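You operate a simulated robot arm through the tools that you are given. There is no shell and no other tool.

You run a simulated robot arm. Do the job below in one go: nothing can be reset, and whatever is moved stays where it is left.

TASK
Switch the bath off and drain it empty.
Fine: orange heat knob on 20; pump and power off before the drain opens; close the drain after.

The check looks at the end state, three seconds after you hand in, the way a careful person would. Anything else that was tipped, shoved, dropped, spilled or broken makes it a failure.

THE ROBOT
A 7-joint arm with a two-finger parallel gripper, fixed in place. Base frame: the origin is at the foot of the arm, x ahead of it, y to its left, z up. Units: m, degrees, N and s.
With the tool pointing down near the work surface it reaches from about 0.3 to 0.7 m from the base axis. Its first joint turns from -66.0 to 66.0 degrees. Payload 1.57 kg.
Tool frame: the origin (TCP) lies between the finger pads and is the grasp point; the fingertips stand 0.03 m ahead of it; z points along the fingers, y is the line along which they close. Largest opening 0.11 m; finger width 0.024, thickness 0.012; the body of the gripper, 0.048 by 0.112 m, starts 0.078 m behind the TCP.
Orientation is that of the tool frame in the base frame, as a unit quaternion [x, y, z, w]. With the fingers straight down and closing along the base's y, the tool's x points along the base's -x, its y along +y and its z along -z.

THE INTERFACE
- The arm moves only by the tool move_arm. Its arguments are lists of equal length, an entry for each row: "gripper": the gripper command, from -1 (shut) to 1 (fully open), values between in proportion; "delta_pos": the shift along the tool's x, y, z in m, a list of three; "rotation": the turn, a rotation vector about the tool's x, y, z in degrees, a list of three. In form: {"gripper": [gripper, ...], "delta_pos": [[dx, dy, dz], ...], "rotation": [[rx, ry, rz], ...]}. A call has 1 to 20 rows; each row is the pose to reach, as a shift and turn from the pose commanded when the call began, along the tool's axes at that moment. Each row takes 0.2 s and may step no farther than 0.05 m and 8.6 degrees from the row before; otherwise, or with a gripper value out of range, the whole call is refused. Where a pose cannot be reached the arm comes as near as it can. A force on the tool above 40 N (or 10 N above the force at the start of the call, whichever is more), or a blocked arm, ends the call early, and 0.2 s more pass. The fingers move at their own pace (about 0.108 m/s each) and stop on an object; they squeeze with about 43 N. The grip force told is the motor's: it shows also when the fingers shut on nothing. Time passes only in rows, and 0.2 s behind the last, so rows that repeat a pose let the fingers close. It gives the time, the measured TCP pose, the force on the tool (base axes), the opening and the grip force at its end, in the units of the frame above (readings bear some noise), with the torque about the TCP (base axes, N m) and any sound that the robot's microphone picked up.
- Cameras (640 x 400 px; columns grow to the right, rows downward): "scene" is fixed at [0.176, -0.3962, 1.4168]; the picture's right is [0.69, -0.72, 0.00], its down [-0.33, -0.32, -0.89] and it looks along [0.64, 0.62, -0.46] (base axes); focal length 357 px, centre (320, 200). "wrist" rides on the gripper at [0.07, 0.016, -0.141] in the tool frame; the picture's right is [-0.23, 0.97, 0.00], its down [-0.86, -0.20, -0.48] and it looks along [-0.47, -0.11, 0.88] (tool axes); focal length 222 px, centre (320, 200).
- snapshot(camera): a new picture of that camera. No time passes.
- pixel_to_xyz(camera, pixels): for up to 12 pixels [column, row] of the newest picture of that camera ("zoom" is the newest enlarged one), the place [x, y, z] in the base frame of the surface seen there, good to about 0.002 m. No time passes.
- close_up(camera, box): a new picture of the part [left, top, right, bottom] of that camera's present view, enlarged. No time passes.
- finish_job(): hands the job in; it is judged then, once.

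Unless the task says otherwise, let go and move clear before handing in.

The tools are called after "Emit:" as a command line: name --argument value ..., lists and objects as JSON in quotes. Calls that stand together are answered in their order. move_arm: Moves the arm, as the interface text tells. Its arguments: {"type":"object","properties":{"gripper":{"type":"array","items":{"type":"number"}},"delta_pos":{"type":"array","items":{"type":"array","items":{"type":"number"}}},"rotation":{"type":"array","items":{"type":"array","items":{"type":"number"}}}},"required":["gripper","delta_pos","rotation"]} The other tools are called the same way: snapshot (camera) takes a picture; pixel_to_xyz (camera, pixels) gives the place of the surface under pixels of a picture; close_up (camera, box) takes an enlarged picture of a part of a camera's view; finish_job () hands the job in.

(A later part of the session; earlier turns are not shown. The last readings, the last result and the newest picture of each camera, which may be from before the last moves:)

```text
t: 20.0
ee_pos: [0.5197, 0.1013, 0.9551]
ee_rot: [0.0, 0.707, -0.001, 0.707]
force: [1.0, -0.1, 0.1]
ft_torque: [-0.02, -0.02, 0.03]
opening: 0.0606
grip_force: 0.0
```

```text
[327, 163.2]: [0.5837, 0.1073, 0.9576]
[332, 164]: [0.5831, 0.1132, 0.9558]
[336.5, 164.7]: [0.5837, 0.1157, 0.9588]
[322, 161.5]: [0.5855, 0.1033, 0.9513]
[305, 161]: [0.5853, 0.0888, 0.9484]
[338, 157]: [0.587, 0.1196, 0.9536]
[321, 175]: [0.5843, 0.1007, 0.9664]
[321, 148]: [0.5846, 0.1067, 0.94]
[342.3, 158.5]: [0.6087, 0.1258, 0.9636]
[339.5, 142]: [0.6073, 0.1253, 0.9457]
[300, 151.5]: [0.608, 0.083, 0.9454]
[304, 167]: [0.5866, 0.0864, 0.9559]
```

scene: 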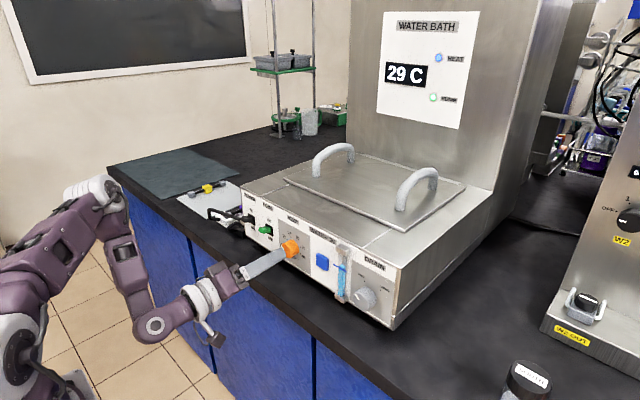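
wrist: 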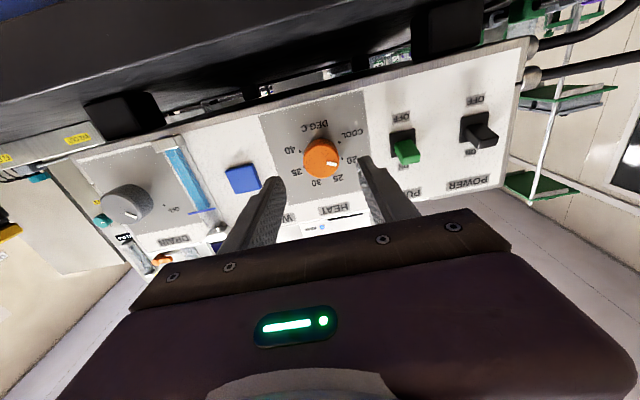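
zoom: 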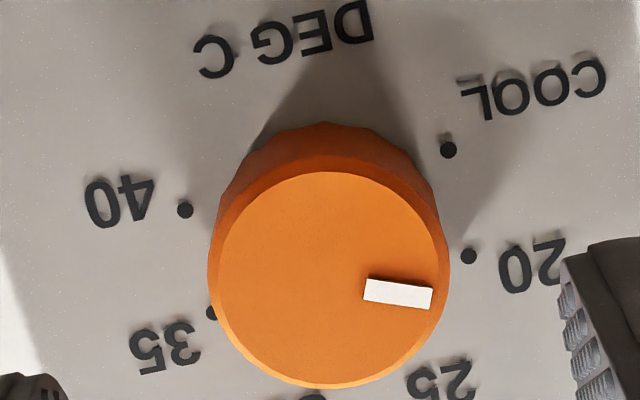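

The mark is within about 3° of 20 (mark line ≈7–10° vs. dot direction 9.7° in the zoom), so the heat knob is set. Next is the pump: I'll close the fingers and move above the green lever (y≈0.188) at a stand-off.

Emit:
move_arm --gripper '[-1, -1, -1, -1]' --delta_pos '[[-0.022, 0, -0.005], [-0.045, 0.029, -0.005], [-0.045, 0.058, -0.005], [-0.045, 0.087, -0.005]]' --rotation '[[0, 0, 0], [0, 0, 0], [0, 0, 0], [0, 0, 0]]'

Emit:
snapshot --camera "wrist"

Emit:
close_up --camera "scene" --box '[190, 180, 310, 280]'

```text
t: 21.0
ee_pos: [0.5127, 0.1874, 0.9995]
ee_rot: [0.0, 0.708, -0.002, 0.707]
force: [0.8, -0.4, 0.7]
ft_torque: [0.01, -0.03, -0.02]
opening: 0.0003
grip_force: 20.9
```

```text
taken
```

wrist: 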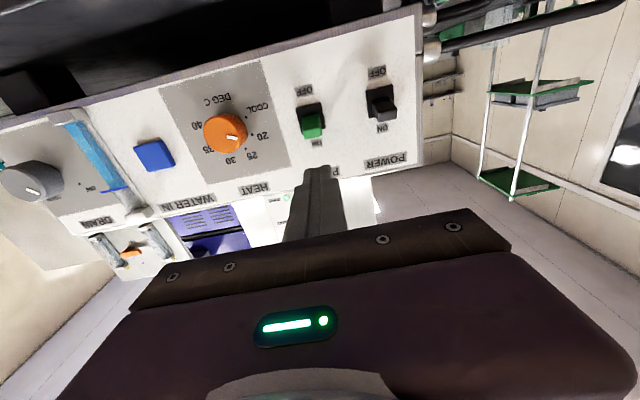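

```text
4.00 times, centred on (250, 230) of scene
```

zoom: 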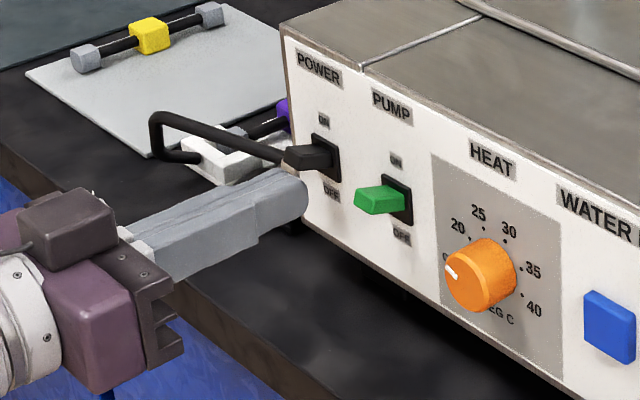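

The closed fingers are above and in front of the green lever (wrist (312,125)). I'll measure lever edges from here before pushing.

Emit:
close_up --camera "wrist" --box '[280, 60, 420, 180]'

Emit:
pixel_to_xyz --camera "zoom" --pixels '[[150, 296], [120, 290], [180, 285], [148, 330], [160, 270], [150, 200], [465, 215], [440, 220], [490, 215], [465, 185], [465, 240], [460, 130]]'

```text
3.33 times, centred on (350, 120) of wrist
```

zoom: 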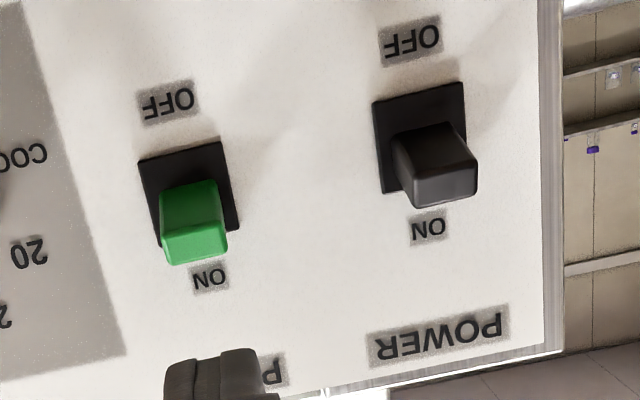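

```text
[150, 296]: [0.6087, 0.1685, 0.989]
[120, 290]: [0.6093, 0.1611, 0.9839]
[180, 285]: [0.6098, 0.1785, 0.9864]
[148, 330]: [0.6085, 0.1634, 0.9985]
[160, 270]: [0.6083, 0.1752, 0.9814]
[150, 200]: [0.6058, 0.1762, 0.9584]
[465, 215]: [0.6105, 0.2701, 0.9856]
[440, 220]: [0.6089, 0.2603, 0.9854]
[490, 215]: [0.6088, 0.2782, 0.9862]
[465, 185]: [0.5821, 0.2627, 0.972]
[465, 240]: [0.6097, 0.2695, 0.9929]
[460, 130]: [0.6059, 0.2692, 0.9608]
```

I'll sample the lever faces properly in this zoom (green front face near (195,245), black near (447,190)).

Emit:
pixel_to_xyz --camera "zoom" --pixels '[[168, 235], [224, 232], [195, 245], [195, 259], [195, 228], [195, 195], [420, 180], [474, 178], [447, 190], [447, 203], [447, 180], [430, 150]]'

```text
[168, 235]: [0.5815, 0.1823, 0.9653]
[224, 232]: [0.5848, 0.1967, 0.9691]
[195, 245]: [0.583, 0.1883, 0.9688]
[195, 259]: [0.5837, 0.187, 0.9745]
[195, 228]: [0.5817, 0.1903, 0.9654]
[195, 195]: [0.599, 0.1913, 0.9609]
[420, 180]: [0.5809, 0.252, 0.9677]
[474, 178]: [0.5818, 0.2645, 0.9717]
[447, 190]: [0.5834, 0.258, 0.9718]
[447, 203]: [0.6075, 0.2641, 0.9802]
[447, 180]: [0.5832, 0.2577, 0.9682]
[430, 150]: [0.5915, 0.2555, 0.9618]
```

Pump lever: y≈0.189, tip x≈0.582, top z≈0.977. I'll slide the closed fingertips over its tip (TCP x≈0.563) and press down in small steps.

Emit:
move_arm --gripper '[-1, -1, -1]' --delta_pos '[[0, 0.0016, 0.02], [0, 0.0016, 0.035], [0, 0.0016, 0.05]]' --rotation '[[0, 0, 0], [0, 0, 0], [0, 0, 0]]'

Emit:
move_arm --gripper '[-1, -1, -1, -1, -1, -1, -1]' --delta_pos '[[0.005, 0, 0], [0.009, 0, 0], [0.013, 0, 0], [0.017, 0, 0], [0.021, 0, 0], [0.025, 0, 0], [0.028, 0, 0]]' --rotation '[[0, 0, 0], [0, 0, 0], [0, 0, 0], [0, 0, 0], [0, 0, 0], [0, 0, 0], [0, 0, 0]]'

Emit:
close_up --camera "scene" --box '[210, 180, 310, 270]'

Emit:
snapshot --camera "scene"

```text
t: 21.8
ee_pos: [0.5645, 0.1905, 0.9992]
ee_rot: [-0.001, 0.707, -0.002, 0.707]
force: [-0.5, 0.4, 0.7]
ft_torque: [0.03, 0.0, -0.02]
opening: 0.0
grip_force: 20.7
```

```text
t: 23.4
ee_pos: [0.5628, 0.189, 0.9745]
ee_rot: [-0.001, 0.705, -0.002, 0.709]
force: [-12.8, -0.9, 16.8]
ft_torque: [0.01, -0.39, 0.09]
opening: 0.0
grip_force: 21.2
```

```text
4.44 times, centred on (260, 225) of scene
```

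zoom: 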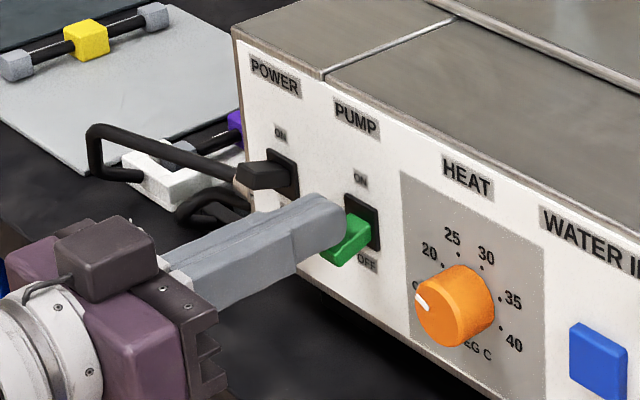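

```text
taken
```

scene: 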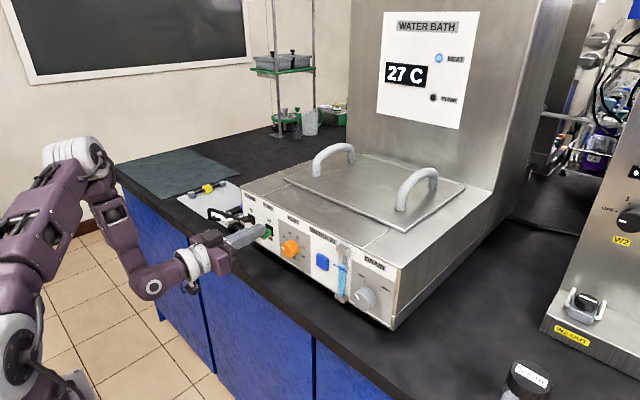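

The green lever is now down and the PUMP lamp at (433,98) is dark, so the pump is off. Next is POWER; I'll raise clear and check where the black cable arch near it lies.

Emit:
move_arm --gripper '[-1, -1, -1]' --delta_pos '[[-0.012, 0, 0], [-0.025, 0, 0], [-0.028, 0, -0.02]]' --rotation '[[0, 0, 0], [0, 0, 0], [0, 0, 0]]'

Emit:
close_up --camera "scene" --box '[190, 170, 290, 270]'

Emit:
pixel_to_xyz --camera "scene" --pixels '[[209.5, 209], [212, 221], [222, 209], [232, 214], [238, 217], [243, 219], [209, 215], [250, 225]]'

```text
t: 24.2
ee_pos: [0.5429, 0.1891, 0.9992]
ee_rot: [0.0, 0.708, -0.002, 0.707]
force: [-0.2, 0.2, 0.8]
ft_torque: [0.05, 0.01, -0.02]
opening: 0.0
grip_force: 21.6
```

```text
4.00 times, centred on (240, 220) of scene
```

zoom: 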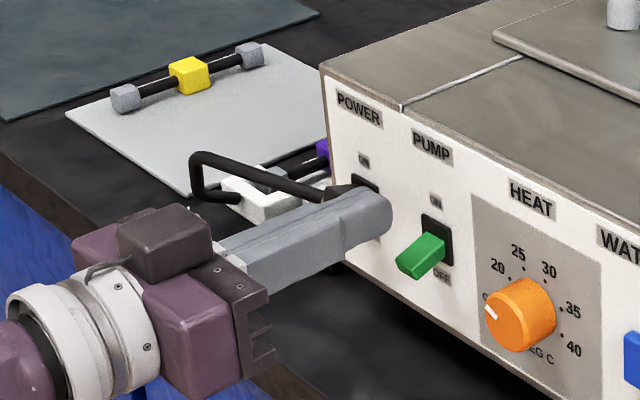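

```text
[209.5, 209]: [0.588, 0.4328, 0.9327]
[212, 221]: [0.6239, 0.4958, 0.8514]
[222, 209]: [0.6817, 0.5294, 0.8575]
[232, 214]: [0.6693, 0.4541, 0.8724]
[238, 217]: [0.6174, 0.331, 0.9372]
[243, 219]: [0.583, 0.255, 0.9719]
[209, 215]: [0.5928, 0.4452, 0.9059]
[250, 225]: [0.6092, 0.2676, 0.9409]
```

The cable arch runs at x≥0.588, y≥0.29, z≈0.935, clear of where the fingers will go. I'll shift to y≈0.258 above the power lever, slide over it and press down.

Emit:
move_arm --gripper '[-1, -1, -1, -1]' --delta_pos '[[-0.003, 0.035, -0.005], [-0.003, 0.069, -0.005], [-0.003, 0.069, 0.008], [-0.003, 0.069, 0.02]]' --rotation '[[0, 0, 0], [0, 0, 0], [0, 0, 0], [0, 0, 0]]'

Emit:
close_up --camera "scene" --box '[190, 170, 290, 270]'

```text
t: 25.2
ee_pos: [0.564, 0.2599, 1.0012]
ee_rot: [-0.002, 0.708, -0.001, 0.706]
force: [0.6, -0.9, 0.8]
ft_torque: [0.01, -0.02, 0.0]
opening: 0.0
grip_force: 21.0
```

```text
4.00 times, centred on (240, 220) of scene
```

zoom: 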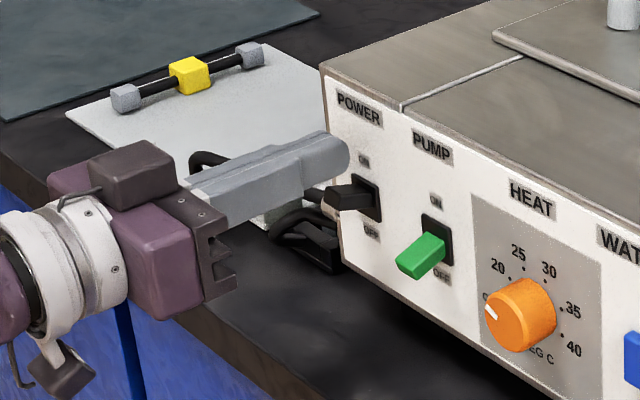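

The fingertips are above the black power lever at (0.564, 0.260, 1.001). I'll press down in small steps as for the pump.

Emit:
move_arm --gripper '[-1, -1, -1, -1, -1, -1, -1]' --delta_pos '[[0.006, 0, 0], [0.011, 0, 0], [0.015, 0, 0], [0.019, 0, 0], [0.023, 0, 0], [0.027, 0, 0], [0.029, 0, 0]]' --rotation '[[0, 0, 0], [0, 0, 0], [0, 0, 0], [0, 0, 0], [0, 0, 0], [0, 0, 0], [0, 0, 0]]'

Emit:
snapshot --camera "scene"

Emit:
close_up --camera "scene" --box '[190, 170, 290, 270]'

```text
t: 26.8
ee_pos: [0.5645, 0.2588, 0.9732]
ee_rot: [-0.001, 0.707, -0.001, 0.708]
force: [-3.1, 0.2, 7.2]
ft_torque: [-0.02, -0.1, 0.04]
opening: 0.0002
grip_force: 21.0
```

```text
taken
```

scene: 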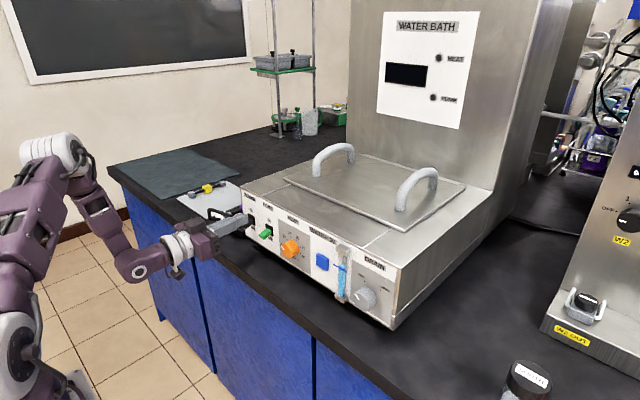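

```text
4.00 times, centred on (240, 220) of scene
```

zoom: 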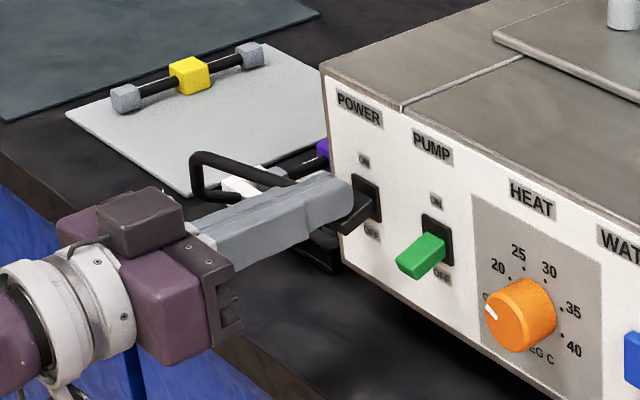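

The black lever is down and the display is dark, so power is off. I'll lift, back off and travel across to the drain knob's y (≈−0.113) at a stand-off.

Emit:
move_arm --gripper '[-1, -1, -1, -1, -1, -1, -1, -1, -1, -1, -1, -1]' --delta_pos '[[-0.014, 0, 0], [-0.028, 0, -0.005], [-0.028, 0, -0.03], [-0.028, 0, -0.05], [-0.028, -0.045, -0.05], [-0.028, -0.09, -0.05], [-0.028, -0.135, -0.05], [-0.028, -0.18, -0.05], [-0.028, -0.225, -0.05], [-0.028, -0.27, -0.05], [-0.028, -0.315, -0.05], [-0.028, -0.36, -0.05]]' --rotation '[[0, 0, 0], [0, 0, 0], [0, 0, 0], [0, 0, 0], [0, 0, 0], [0, 0, 0], [0, 0, 0], [0, 0, 0], [0, 0, 0], [0, 0, 0], [0, 0, 0], [0, 0, 0]]'

Emit:
snapshot --camera "scene"

Emit:
snapshot --camera "wrist"

```text
t: 29.4
ee_pos: [0.5222, -0.0973, 1.0014]
ee_rot: [0.001, 0.707, -0.003, 0.707]
force: [0.5, 0.0, -0.2]
ft_torque: [0.04, -0.01, -0.02]
opening: 0.0
grip_force: 21.0
out of reach, approached as far as the arm can: row 10, 12
```

```text
taken
```

scene: 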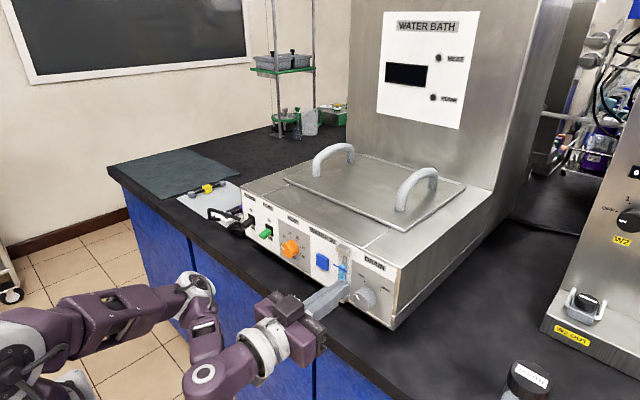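

```text
taken
```

wrist: 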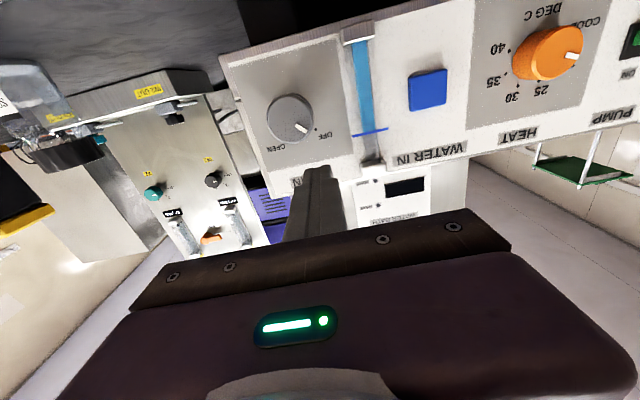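

Both levers are down in the scene, and the drain knob is at wrist (290,117) with its mark toward OFF. I'll measure the drain knob from here.

Emit:
close_up --camera "wrist" --box '[230, 50, 350, 170]'

Emit:
pixel_to_xyz --camera "wrist" --pixels '[[268, 120], [308, 117], [288, 138], [288, 97], [288, 117], [317, 128], [283, 146], [360, 60], [368, 135], [352, 40], [372, 165], [302, 125]]'

```text
3.33 times, centred on (290, 110) of wrist
```

zoom: 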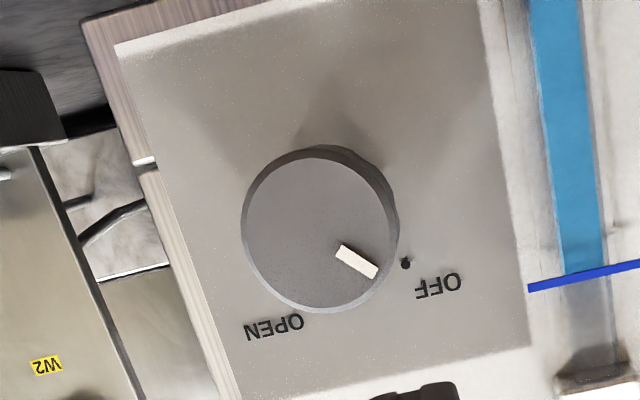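

```text
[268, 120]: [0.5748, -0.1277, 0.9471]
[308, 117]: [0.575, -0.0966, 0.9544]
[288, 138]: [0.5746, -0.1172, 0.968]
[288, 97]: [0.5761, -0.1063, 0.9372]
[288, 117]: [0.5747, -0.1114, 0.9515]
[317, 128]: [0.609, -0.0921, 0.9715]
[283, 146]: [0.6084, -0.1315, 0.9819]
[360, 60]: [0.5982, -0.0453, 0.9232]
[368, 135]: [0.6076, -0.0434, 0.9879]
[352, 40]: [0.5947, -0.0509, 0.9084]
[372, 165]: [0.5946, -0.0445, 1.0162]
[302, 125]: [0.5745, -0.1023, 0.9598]
```

I'll sample the face edges at refined pixels to fix the axis.

Emit:
pixel_to_xyz --camera "zoom" --pixels '[[246, 225], [390, 232], [318, 308], [310, 162], [318, 233], [342, 251], [376, 272], [405, 263], [265, 280], [370, 185], [265, 185], [375, 280]]'

```text
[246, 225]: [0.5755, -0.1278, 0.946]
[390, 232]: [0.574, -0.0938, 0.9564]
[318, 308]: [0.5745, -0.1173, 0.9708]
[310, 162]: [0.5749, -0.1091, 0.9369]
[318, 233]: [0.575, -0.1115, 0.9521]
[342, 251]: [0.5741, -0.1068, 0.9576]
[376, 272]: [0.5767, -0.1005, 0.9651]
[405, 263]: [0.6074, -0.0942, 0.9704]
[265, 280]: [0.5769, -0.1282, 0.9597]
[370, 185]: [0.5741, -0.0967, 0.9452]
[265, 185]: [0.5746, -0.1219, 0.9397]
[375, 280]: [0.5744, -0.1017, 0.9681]
```

The fit gives the drain axis near y≈−0.1125, z≈0.954, face x≈0.5745, with OFF at −45° and OPEN at +45°. I'll go to a stand-off in front of it with the gripper open 0.06 and pre-rolled −45°.

Emit:
move_arm --gripper '[0.1, 0.1, 0.1, 0.1, 0.1, 0.1]' --delta_pos '[[0.0, -0.005, 0.005], [0.008, -0.01, 0.01], [0.018, -0.0154, 0.013], [0.028, -0.0154, 0.013], [0.038, -0.0154, 0.013], [0.0469, -0.0154, 0.013]]' --rotation '[[0, 0, -7.5], [0, 0, -15], [0, 0, -22.5], [0, 0, -30], [0, 0, -37.5], [0, 0, -45]]'

Emit:
snapshot --camera "scene"

Emit:
snapshot --camera "wrist"

```text
t: 30.8
ee_pos: [0.536, -0.1113, 0.9543]
ee_rot: [-0.273, 0.653, -0.273, 0.652]
force: [-0.2, 0.0, 0.3]
ft_torque: [-0.01, 0.0, -0.03]
opening: 0.0608
grip_force: 0.1
```

```text
taken
```

scene: 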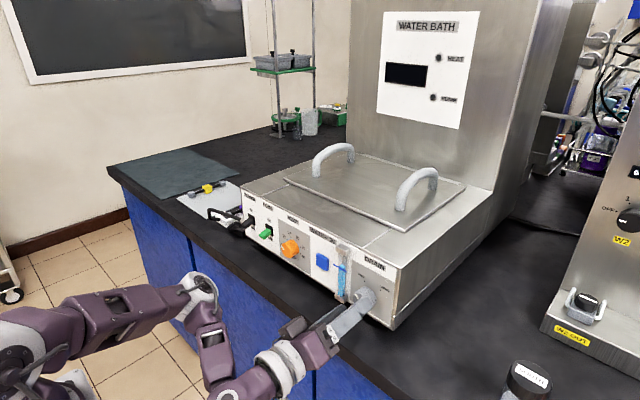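

```text
taken
```

wrist: 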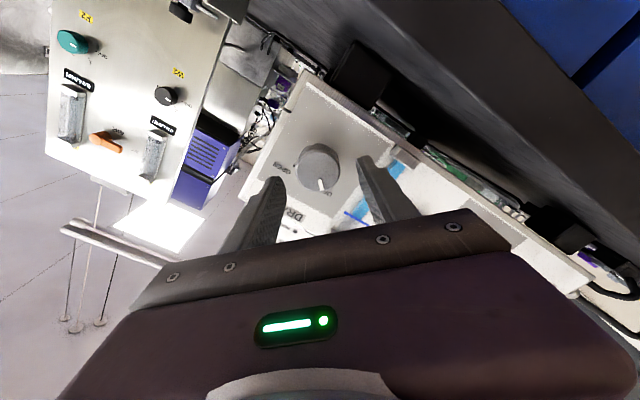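

The knob is centred between the fingers (wrist (320,168)). Before gripping I'll test free-air that the arm can roll the full 90° here without reach trouble.

Emit:
move_arm --gripper '[0.1, 0.1, 0.1, 0.1, 0.1, 0.1, 0.1, 0.1, 0.1, 0.1, 0.1, 0.1]' --delta_pos '[[0, 0, 0], [0, 0, 0], [0, 0, 0], [0, 0, 0], [0, 0, 0], [0, 0, 0], [0, 0, 0], [0, 0, 0], [0, 0, 0], [0, 0, 0], [0, 0, 0], [0, 0, 0]]' --rotation '[[0, 0, 7.5], [0, 0, 15], [0, 0, 22.5], [0, 0, 30], [0, 0, 37.5], [0, 0, 45], [0, 0, 52.5], [0, 0, 60], [0, 0, 67.5], [0, 0, 75], [0, 0, 82.5], [0, 0, 90]]'

Emit:
snapshot --camera "wrist"

```text
t: 33.4
ee_pos: [0.5357, -0.1115, 0.9545]
ee_rot: [0.271, 0.654, 0.269, 0.653]
force: [-0.1, 0.4, 0.0]
ft_torque: [0.02, -0.04, -0.04]
opening: 0.0604
grip_force: 0.0
```

```text
taken
```

wrist: 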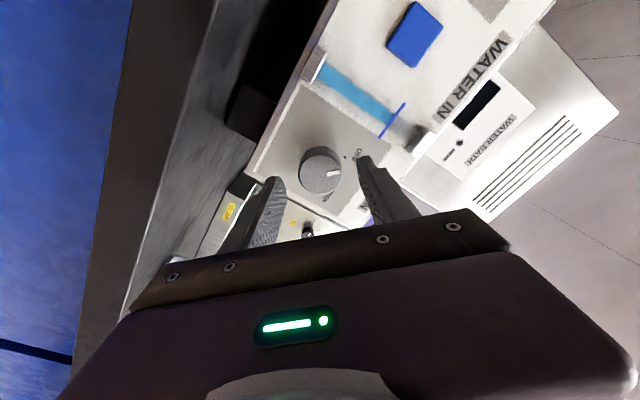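

The full roll is reachable. A point on the tool axis must appear at the same pixel in both rolls, so I'll zoom here, roll back to −45°, and zoom again to measure the centring error.

Emit:
close_up --camera "wrist" --box '[280, 130, 360, 210]'

Emit:
move_arm --gripper '[0.1, 0.1, 0.1, 0.1, 0.1, 0.1, 0.1, 0.1, 0.1, 0.1, 0.1, 0.1]' --delta_pos '[[0, 0, 0], [0, 0, 0], [0, 0, 0], [0, 0, 0], [0, 0, 0], [0, 0, 0], [0, 0, 0], [0, 0, 0], [0, 0, 0], [0, 0, 0], [0, 0, 0], [0, 0, 0]]' --rotation '[[0, 0, -7.5], [0, 0, -15], [0, 0, -22.5], [0, 0, -30], [0, 0, -37.5], [0, 0, -45], [0, 0, -52.5], [0, 0, -60], [0, 0, -67.5], [0, 0, -75], [0, 0, -82.5], [0, 0, -90]]'

Emit:
close_up --camera "wrist" --box '[280, 130, 360, 210]'

```text
5.00 times, centred on (320, 170) of wrist
```

zoom: 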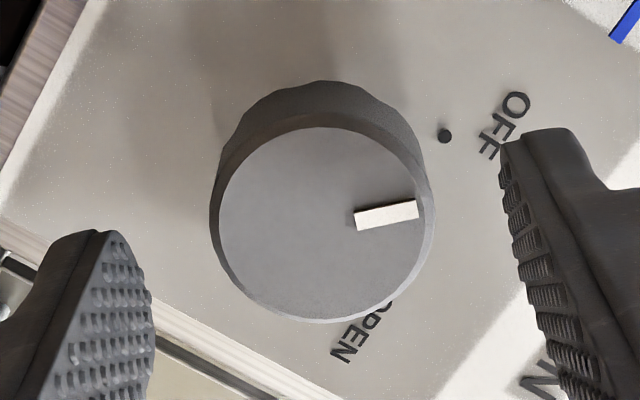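

```text
t: 36.0
ee_pos: [0.5361, -0.1108, 0.9529]
ee_rot: [-0.271, 0.653, -0.273, 0.652]
force: [0.5, 0.4, 0.1]
ft_torque: [0.0, 0.02, -0.02]
opening: 0.0604
grip_force: 0.1
```

```text
5.00 times, centred on (320, 170) of wrist
```

zoom: 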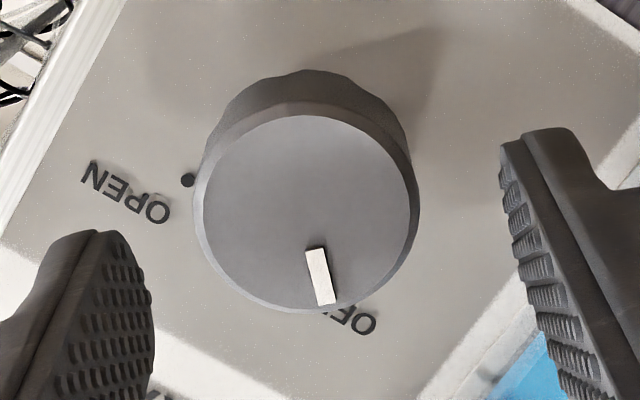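

Between the two rolls the knob face centre moved (16.5, 11) zoom px, which means the knob axis is about 1.9 mm toward −y and 1.6 mm up from the tool axis. I'll apply that correction, advance 0.031 m and grip.

Emit:
move_arm --gripper '[0.1, 0.1, 0.1, 0.1, -1, -1, -1]' --delta_pos '[[0.0002, -0.0025, 0], [0.0002, -0.0025, 0.011], [0.0002, -0.0025, 0.021], [0.0002, -0.0025, 0.031], [0.0002, -0.0025, 0.031], [0.0002, -0.0025, 0.031], [0.0002, -0.0025, 0.031]]' --rotation '[[0, 0, 0], [0, 0, 0], [0, 0, 0], [0, 0, 0], [0, 0, 0], [0, 0, 0], [0, 0, 0]]'

Emit:
close_up --camera "scene" --box '[300, 230, 420, 330]'

```text
t: 37.6
ee_pos: [0.5656, -0.1125, 0.9552]
ee_rot: [-0.273, 0.653, -0.271, 0.652]
force: [-4.9, 5.6, -6.3]
ft_torque: [0.02, -0.2, 0.29]
opening: 0.0398
grip_force: 45.4
```

```text
4.00 times, centred on (360, 280) of scene
```

zoom: 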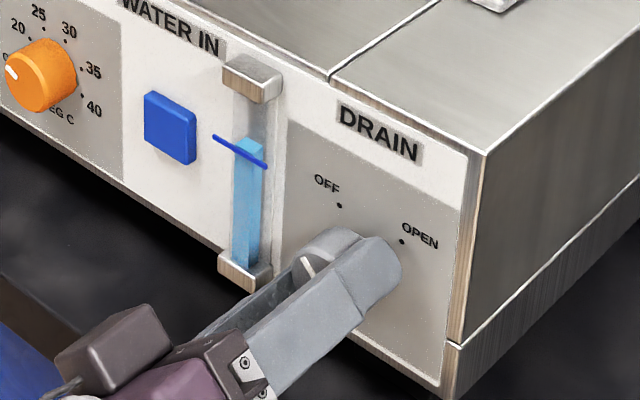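

The drain knob is gripped (opening 0.0398, small 8 N side force). I'll turn it clockwise 45° and check forces.

Emit:
move_arm --gripper '[-1, -1, -1, -1, -1, -1]' --delta_pos '[[0, 0.0005, 0], [0, 0.0005, 0], [0, 0.0005, 0], [0, 0.0005, 0], [0, 0.0005, 0], [0, 0.0005, 0]]' --rotation '[[0, 0, 7.5], [0, 0, 15], [0, 0, 22.5], [0, 0, 30], [0, 0, 37.5], [0, 0, 45]]'

Emit:
close_up --camera "scene" --box '[300, 230, 420, 330]'

```text
t: 39.0
ee_pos: [0.5668, -0.1127, 0.9543]
ee_rot: [0.0, 0.708, -0.001, 0.706]
force: [-9.2, 8.0, -9.4]
ft_torque: [0.01, -0.4, 0.42]
opening: 0.04
grip_force: 45.2
```

```text
4.00 times, centred on (360, 280) of scene
```

zoom: 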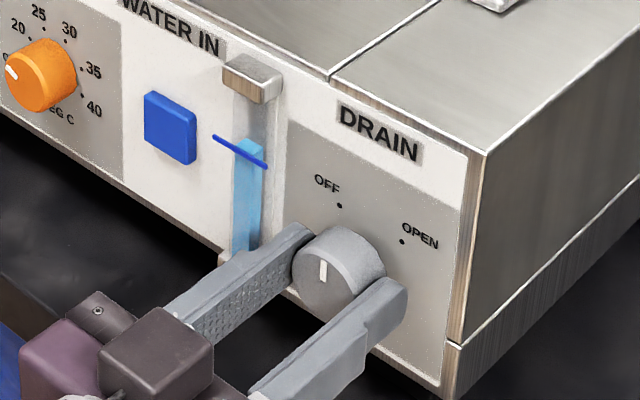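

The mark is now straight up, midway, with forces around 12 N. I'll turn the remaining 45° to OPEN with a small 0.5 mm relief.

Emit:
move_arm --gripper '[-1, -1, -1, -1, -1, -1, -1]' --delta_pos '[[0.0005, 0.0005, 0], [0.0005, 0.0005, 0], [0.0005, 0.0005, 0], [0.0005, 0.0005, 0], [0.0005, 0.0005, 0], [0.0005, 0.0005, 0], [0.0005, 0.0005, 0]]' --rotation '[[0, 0, 7.5], [0, 0, 15], [0, 0, 22.5], [0, 0, 30], [0, 0, 37.5], [0, 0, 45], [0, 0, 45]]'

Emit:
close_up --camera "scene" --box '[300, 230, 420, 330]'

Emit:
snapshot --camera "scene"

```text
t: 40.6
ee_pos: [0.567, -0.1123, 0.9552]
ee_rot: [0.269, 0.654, 0.271, 0.653]
force: [-14.3, 4.2, -0.2]
ft_torque: [-0.05, 0.39, 0.59]
opening: 0.04
grip_force: 45.1
```

```text
4.00 times, centred on (360, 280) of scene
```

zoom: 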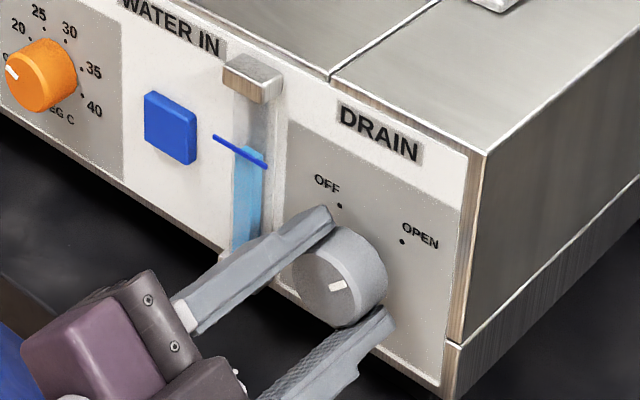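

```text
taken
```

scene: 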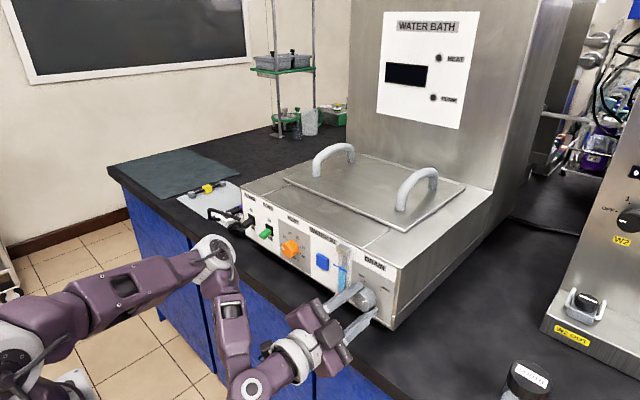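

The mark points to OPEN and the tube level has started dropping below the blue line. I'll hold the grip still and wait 4 s at a time, watching the level.

Emit:
move_arm --gripper '[-1, -1, -1, -1, -1, -1, -1, -1, -1, -1, -1, -1, -1, -1, -1, -1, -1, -1, -1, -1]' --delta_pos '[[0, 0, 0], [0, 0, 0], [0, 0, 0], [0, 0, 0], [0, 0, 0], [0, 0, 0], [0, 0, 0], [0, 0, 0], [0, 0, 0], [0, 0, 0], [0, 0, 0], [0, 0, 0], [0, 0, 0], [0, 0, 0], [0, 0, 0], [0, 0, 0], [0, 0, 0], [0, 0, 0], [0, 0, 0], [0, 0, 0]]' --rotation '[[0, 0, 0], [0, 0, 0], [0, 0, 0], [0, 0, 0], [0, 0, 0], [0, 0, 0], [0, 0, 0], [0, 0, 0], [0, 0, 0], [0, 0, 0], [0, 0, 0], [0, 0, 0], [0, 0, 0], [0, 0, 0], [0, 0, 0], [0, 0, 0], [0, 0, 0], [0, 0, 0], [0, 0, 0], [0, 0, 0]]'

Emit:
close_up --camera "scene" --box '[300, 230, 420, 330]'

Emit:
snapshot --camera "wrist"

```text
t: 44.8
ee_pos: [0.5668, -0.1127, 0.9537]
ee_rot: [0.269, 0.654, 0.269, 0.654]
force: [-0.9, -3.1, 12.0]
ft_torque: [-0.01, -0.27, -0.07]
opening: 0.0398
grip_force: 45.0
```

```text
4.00 times, centred on (360, 280) of scene
```

zoom: 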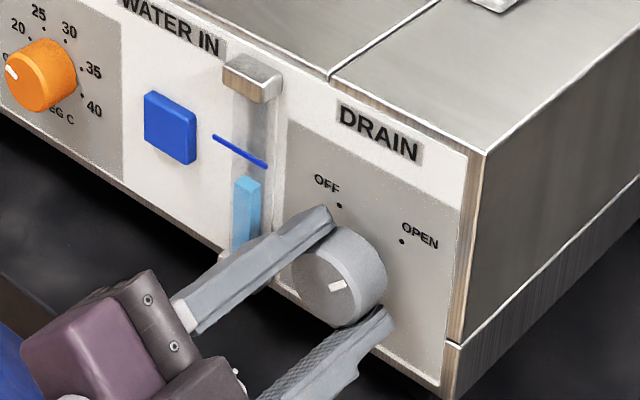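

```text
taken
```

wrist: 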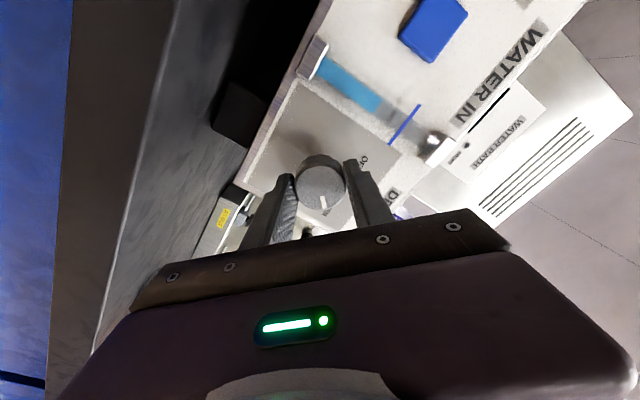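

The level is falling steadily (about a quarter gone), and the wrist view shows the whole tube with water from (317,66) to (380,105). I'll keep waiting.

Emit:
move_arm --gripper '[-1, -1, -1, -1, -1, -1, -1, -1, -1, -1, -1, -1, -1, -1, -1, -1, -1, -1, -1, -1]' --delta_pos '[[0, 0, 0], [0, 0, 0], [0, 0, 0], [0, 0, 0], [0, 0, 0], [0, 0, 0], [0, 0, 0], [0, 0, 0], [0, 0, 0], [0, 0, 0], [0, 0, 0], [0, 0, 0], [0, 0, 0], [0, 0, 0], [0, 0, 0], [0, 0, 0], [0, 0, 0], [0, 0, 0], [0, 0, 0], [0, 0, 0]]' --rotation '[[0, 0, 0], [0, 0, 0], [0, 0, 0], [0, 0, 0], [0, 0, 0], [0, 0, 0], [0, 0, 0], [0, 0, 0], [0, 0, 0], [0, 0, 0], [0, 0, 0], [0, 0, 0], [0, 0, 0], [0, 0, 0], [0, 0, 0], [0, 0, 0], [0, 0, 0], [0, 0, 0], [0, 0, 0], [0, 0, 0]]'

Emit:
move_arm --gripper '[-1, -1, -1, -1, -1, -1, -1, -1, -1, -1, -1, -1, -1, -1, -1, -1, -1, -1, -1, -1]' --delta_pos '[[0, 0, 0], [0, 0, 0], [0, 0, 0], [0, 0, 0], [0, 0, 0], [0, 0, 0], [0, 0, 0], [0, 0, 0], [0, 0, 0], [0, 0, 0], [0, 0, 0], [0, 0, 0], [0, 0, 0], [0, 0, 0], [0, 0, 0], [0, 0, 0], [0, 0, 0], [0, 0, 0], [0, 0, 0], [0, 0, 0]]' --rotation '[[0, 0, 0], [0, 0, 0], [0, 0, 0], [0, 0, 0], [0, 0, 0], [0, 0, 0], [0, 0, 0], [0, 0, 0], [0, 0, 0], [0, 0, 0], [0, 0, 0], [0, 0, 0], [0, 0, 0], [0, 0, 0], [0, 0, 0], [0, 0, 0], [0, 0, 0], [0, 0, 0], [0, 0, 0], [0, 0, 0]]'

Emit:
close_up --camera "wrist" --box '[270, 30, 450, 180]'

Emit:
close_up --camera "scene" --box '[300, 230, 420, 330]'

```text
t: 49.0
ee_pos: [0.5662, -0.1121, 0.955]
ee_rot: [0.269, 0.654, 0.269, 0.654]
force: [1.7, -4.1, 17.9]
ft_torque: [-0.02, -0.4, -0.04]
opening: 0.0396
grip_force: 44.6
```

```text
t: 53.2
ee_pos: [0.5663, -0.112, 0.9546]
ee_rot: [0.269, 0.654, 0.27, 0.654]
force: [1.1, -2.4, 17.1]
ft_torque: [-0.05, -0.38, 0.03]
opening: 0.0396
grip_force: 45.5
```

```text
2.67 times, centred on (360, 105) of wrist
```

zoom: 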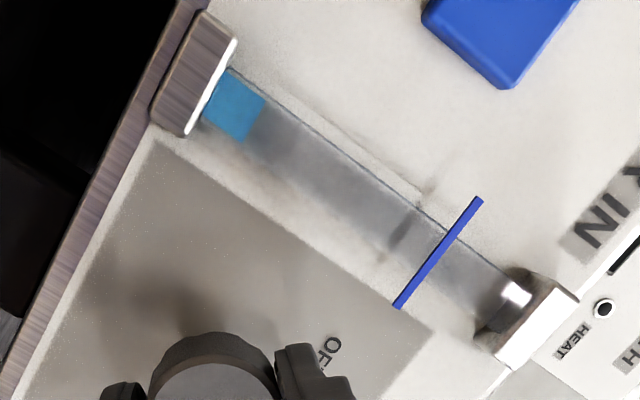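

```text
4.00 times, centred on (360, 280) of scene
```

zoom: 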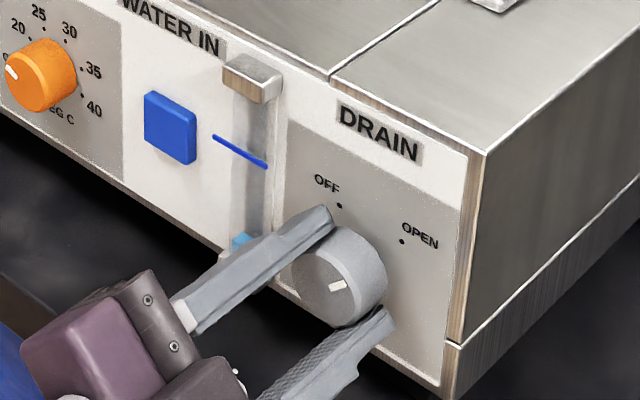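

Only a small stub of water remains at the bottom (wrist zoom (235,105)). I'll wait further.

Emit:
move_arm --gripper '[-1, -1, -1, -1, -1, -1, -1, -1, -1, -1, -1, -1, -1, -1, -1, -1, -1, -1, -1, -1]' --delta_pos '[[0, 0, 0], [0, 0, 0], [0, 0, 0], [0, 0, 0], [0, 0, 0], [0, 0, 0], [0, 0, 0], [0, 0, 0], [0, 0, 0], [0, 0, 0], [0, 0, 0], [0, 0, 0], [0, 0, 0], [0, 0, 0], [0, 0, 0], [0, 0, 0], [0, 0, 0], [0, 0, 0], [0, 0, 0], [0, 0, 0]]' --rotation '[[0, 0, 0], [0, 0, 0], [0, 0, 0], [0, 0, 0], [0, 0, 0], [0, 0, 0], [0, 0, 0], [0, 0, 0], [0, 0, 0], [0, 0, 0], [0, 0, 0], [0, 0, 0], [0, 0, 0], [0, 0, 0], [0, 0, 0], [0, 0, 0], [0, 0, 0], [0, 0, 0], [0, 0, 0], [0, 0, 0]]'

Emit:
close_up --camera "wrist" --box '[270, 30, 450, 180]'

Emit:
snapshot --camera "scene"

```text
t: 57.4
ee_pos: [0.5661, -0.1116, 0.9542]
ee_rot: [0.27, 0.654, 0.269, 0.654]
force: [-0.4, -0.5, 14.0]
ft_torque: [-0.02, -0.3, 0.05]
opening: 0.0396
grip_force: 45.1
```

```text
2.67 times, centred on (360, 105) of wrist
```

zoom: 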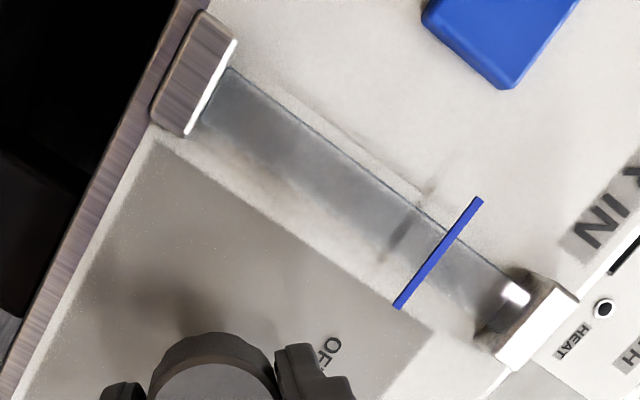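

```text
taken
```

scene: 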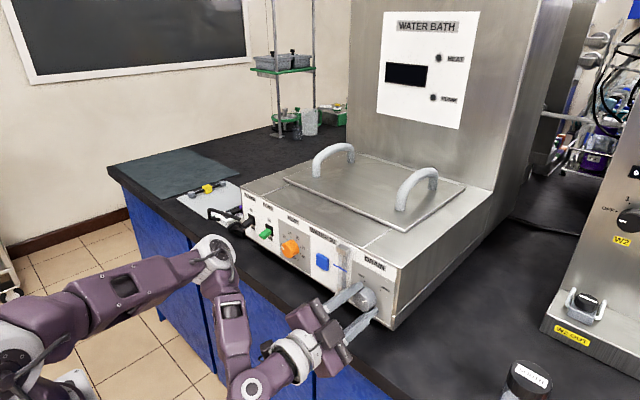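

The gauge now reads empty. I'll hold the drain open another 4 s as a margin, then look again.

Emit:
move_arm --gripper '[-1, -1, -1, -1, -1, -1, -1, -1, -1, -1, -1, -1, -1, -1, -1, -1, -1, -1, -1, -1]' --delta_pos '[[0, 0, 0], [0, 0, 0], [0, 0, 0], [0, 0, 0], [0, 0, 0], [0, 0, 0], [0, 0, 0], [0, 0, 0], [0, 0, 0], [0, 0, 0], [0, 0, 0], [0, 0, 0], [0, 0, 0], [0, 0, 0], [0, 0, 0], [0, 0, 0], [0, 0, 0], [0, 0, 0], [0, 0, 0], [0, 0, 0]]' --rotation '[[0, 0, 0], [0, 0, 0], [0, 0, 0], [0, 0, 0], [0, 0, 0], [0, 0, 0], [0, 0, 0], [0, 0, 0], [0, 0, 0], [0, 0, 0], [0, 0, 0], [0, 0, 0], [0, 0, 0], [0, 0, 0], [0, 0, 0], [0, 0, 0], [0, 0, 0], [0, 0, 0], [0, 0, 0], [0, 0, 0]]'

Emit:
close_up --camera "wrist" --box '[270, 30, 450, 180]'

Emit:
close_up --camera "scene" --box '[300, 230, 420, 330]'

```text
t: 61.6
ee_pos: [0.5672, -0.1137, 0.9538]
ee_rot: [0.271, 0.654, 0.269, 0.653]
force: [-1.0, 1.7, 11.2]
ft_torque: [-0.01, -0.26, 0.06]
opening: 0.0397
grip_force: 44.8
```

```text
2.67 times, centred on (360, 105) of wrist
```

zoom: 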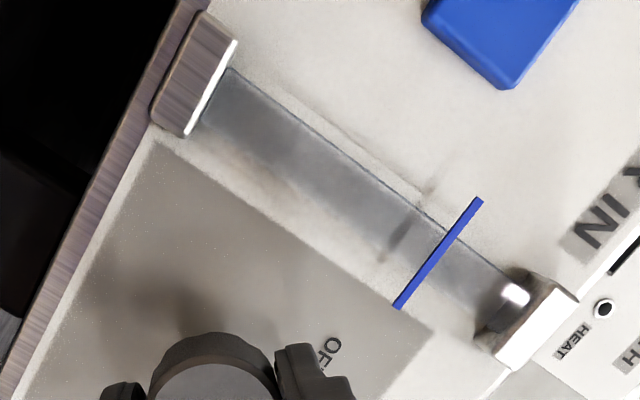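

```text
4.00 times, centred on (360, 280) of scene
```

zoom: 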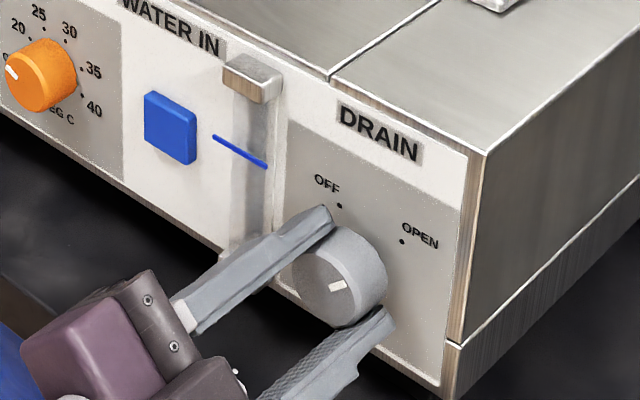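

The gauge is fully empty. I'll now turn the drain back, first 45° counter-clockwise with a 1 mm upward relief for the residual 11 N.

Emit:
move_arm --gripper '[-1, -1, -1, -1, -1, -1]' --delta_pos '[[-0.0007, 0.0007, 0], [-0.0007, 0.0007, 0], [-0.0007, 0.0007, 0], [-0.0007, 0.0007, 0], [-0.0007, 0.0007, 0], [-0.0007, 0.0007, 0]]' --rotation '[[0, 0, -7.5], [0, 0, -15], [0, 0, -22.5], [0, 0, -30], [0, 0, -37.5], [0, 0, -45]]'

Emit:
close_up --camera "scene" --box '[300, 230, 420, 330]'

```text
t: 63.0
ee_pos: [0.5681, -0.1126, 0.955]
ee_rot: [-0.002, 0.709, -0.003, 0.706]
force: [1.3, -1.7, -6.6]
ft_torque: [-0.02, 1.51, -0.09]
opening: 0.0398
grip_force: 44.7
```

```text
4.00 times, centred on (360, 280) of scene
```

zoom: 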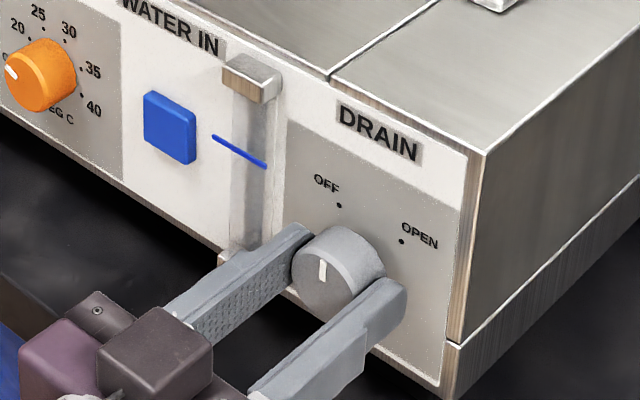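

The mark is back at vertical with low forces. I'll turn the last 45° to OFF.

Emit:
move_arm --gripper '[-1, -1, -1, -1, -1, -1, -1]' --delta_pos '[[0.0004, 0, 0], [0.0004, 0, 0], [0.0004, 0, 0], [0.0004, 0, 0], [0.0004, 0, 0], [0.0004, 0, 0], [0.0004, 0, 0]]' --rotation '[[0, 0, -7.5], [0, 0, -15], [0, 0, -22.5], [0, 0, -30], [0, 0, -37.5], [0, 0, -45], [0, 0, -45]]'

Emit:
close_up --camera "scene" --box '[300, 230, 420, 330]'

```text
t: 64.6
ee_pos: [0.5666, -0.1136, 0.9543]
ee_rot: [-0.272, 0.654, -0.273, 0.651]
force: [4.2, -12.3, -21.2]
ft_torque: [0.07, 0.0, 0.16]
opening: 0.0395
grip_force: 44.8
```

```text
4.00 times, centred on (360, 280) of scene
```

zoom: 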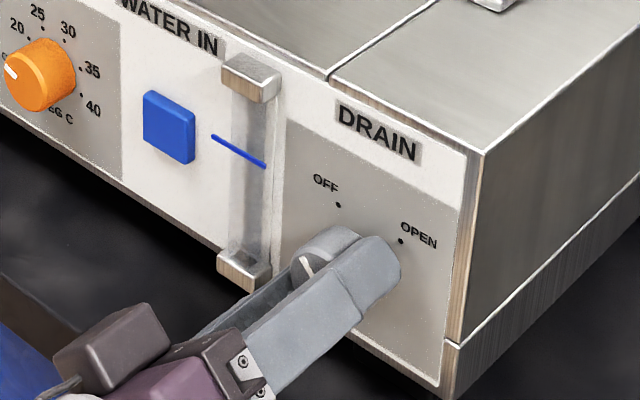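

The mark points to OFF again, but there is a ~24 N side load on the knob. I'll relax it by shifting the tool with the force, then check.

Emit:
move_arm --gripper '[-1, -1, -1]' --delta_pos '[[0.001, 0.0003, 0], [0.002, 0.0006, 0], [0.002, 0.0006, 0]]' --rotation '[[0, 0, 0], [0, 0, 0], [0, 0, 0]]'

Emit:
close_up --camera "scene" --box '[300, 230, 420, 330]'

```text
t: 65.4
ee_pos: [0.5683, -0.1129, 0.9553]
ee_rot: [-0.271, 0.652, -0.273, 0.653]
force: [0.6, -10.8, 4.0]
ft_torque: [0.0, 0.69, -0.89]
opening: 0.0396
grip_force: 45.1
```

```text
4.00 times, centred on (360, 280) of scene
```

zoom: 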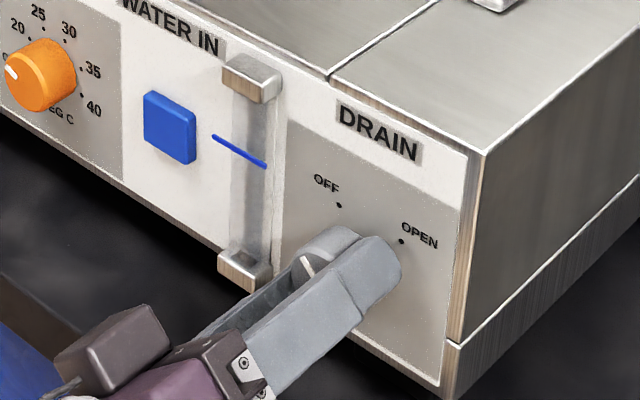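

The load is now about 11 N and the bath corner at zoom (484,153) is back to its earlier place. I'll relieve the rest, then open the fingers while holding position.

Emit:
move_arm --gripper '[-1, -1]' --delta_pos '[[0.0004, -0.001, 0], [0.0004, -0.001, 0]]' --rotation '[[0, 0, 0], [0, 0, 0]]'

Emit:
move_arm --gripper '[0.1, 0.1, 0.1]' --delta_pos '[[0, 0, 0], [0, 0, 0], [0, 0, 0]]' --rotation '[[0, 0, 0], [0, 0, 0], [0, 0, 0]]'

Emit:
move_arm --gripper '[0.1, 0.1, 0.1, 0.1]' --delta_pos '[[0, 0, -0.012], [0, 0, -0.024], [0, 0, -0.036], [0, 0, -0.04]]' --rotation '[[0, 0, 0], [0, 0, 0], [0, 0, 0], [0, 0, 0]]'

Emit:
close_up --camera "scene" --box '[300, 230, 420, 330]'

Emit:
close_up --camera "wrist" --box '[250, 110, 390, 230]'

```text
t: 66.0
ee_pos: [0.5669, -0.1132, 0.9537]
ee_rot: [-0.274, 0.652, -0.272, 0.653]
force: [6.8, -6.5, 8.2]
ft_torque: [0.02, -0.13, -0.33]
opening: 0.0396
grip_force: 45.4
```

```text
t: 66.8
ee_pos: [0.5664, -0.1137, 0.9531]
ee_rot: [-0.272, 0.653, -0.272, 0.652]
force: [0.3, 0.2, -0.9]
ft_torque: [0.0, -0.01, 0.0]
opening: 0.0607
grip_force: 0.0
```

```text
t: 67.8
ee_pos: [0.5267, -0.1138, 0.9522]
ee_rot: [-0.273, 0.653, -0.272, 0.652]
force: [-0.7, -0.7, 0.0]
ft_torque: [-0.01, 0.02, 0.02]
opening: 0.0606
grip_force: 0.0
```

```text
4.00 times, centred on (360, 280) of scene
```

zoom: 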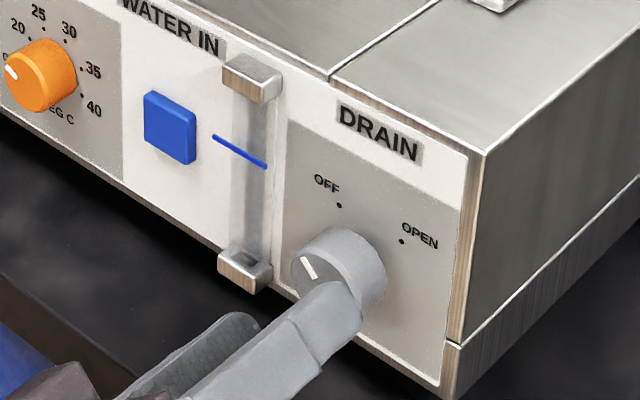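

```text
3.33 times, centred on (320, 170) of wrist
```

zoom: 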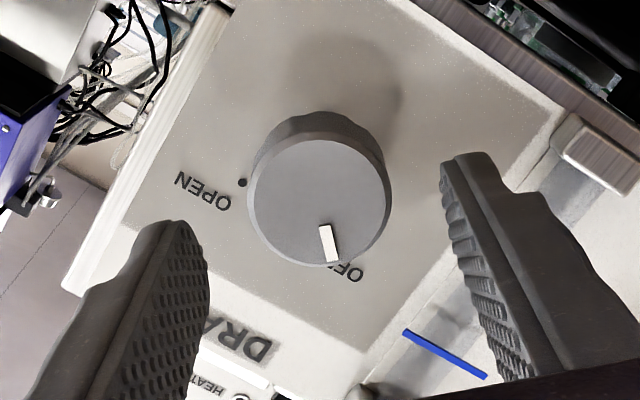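

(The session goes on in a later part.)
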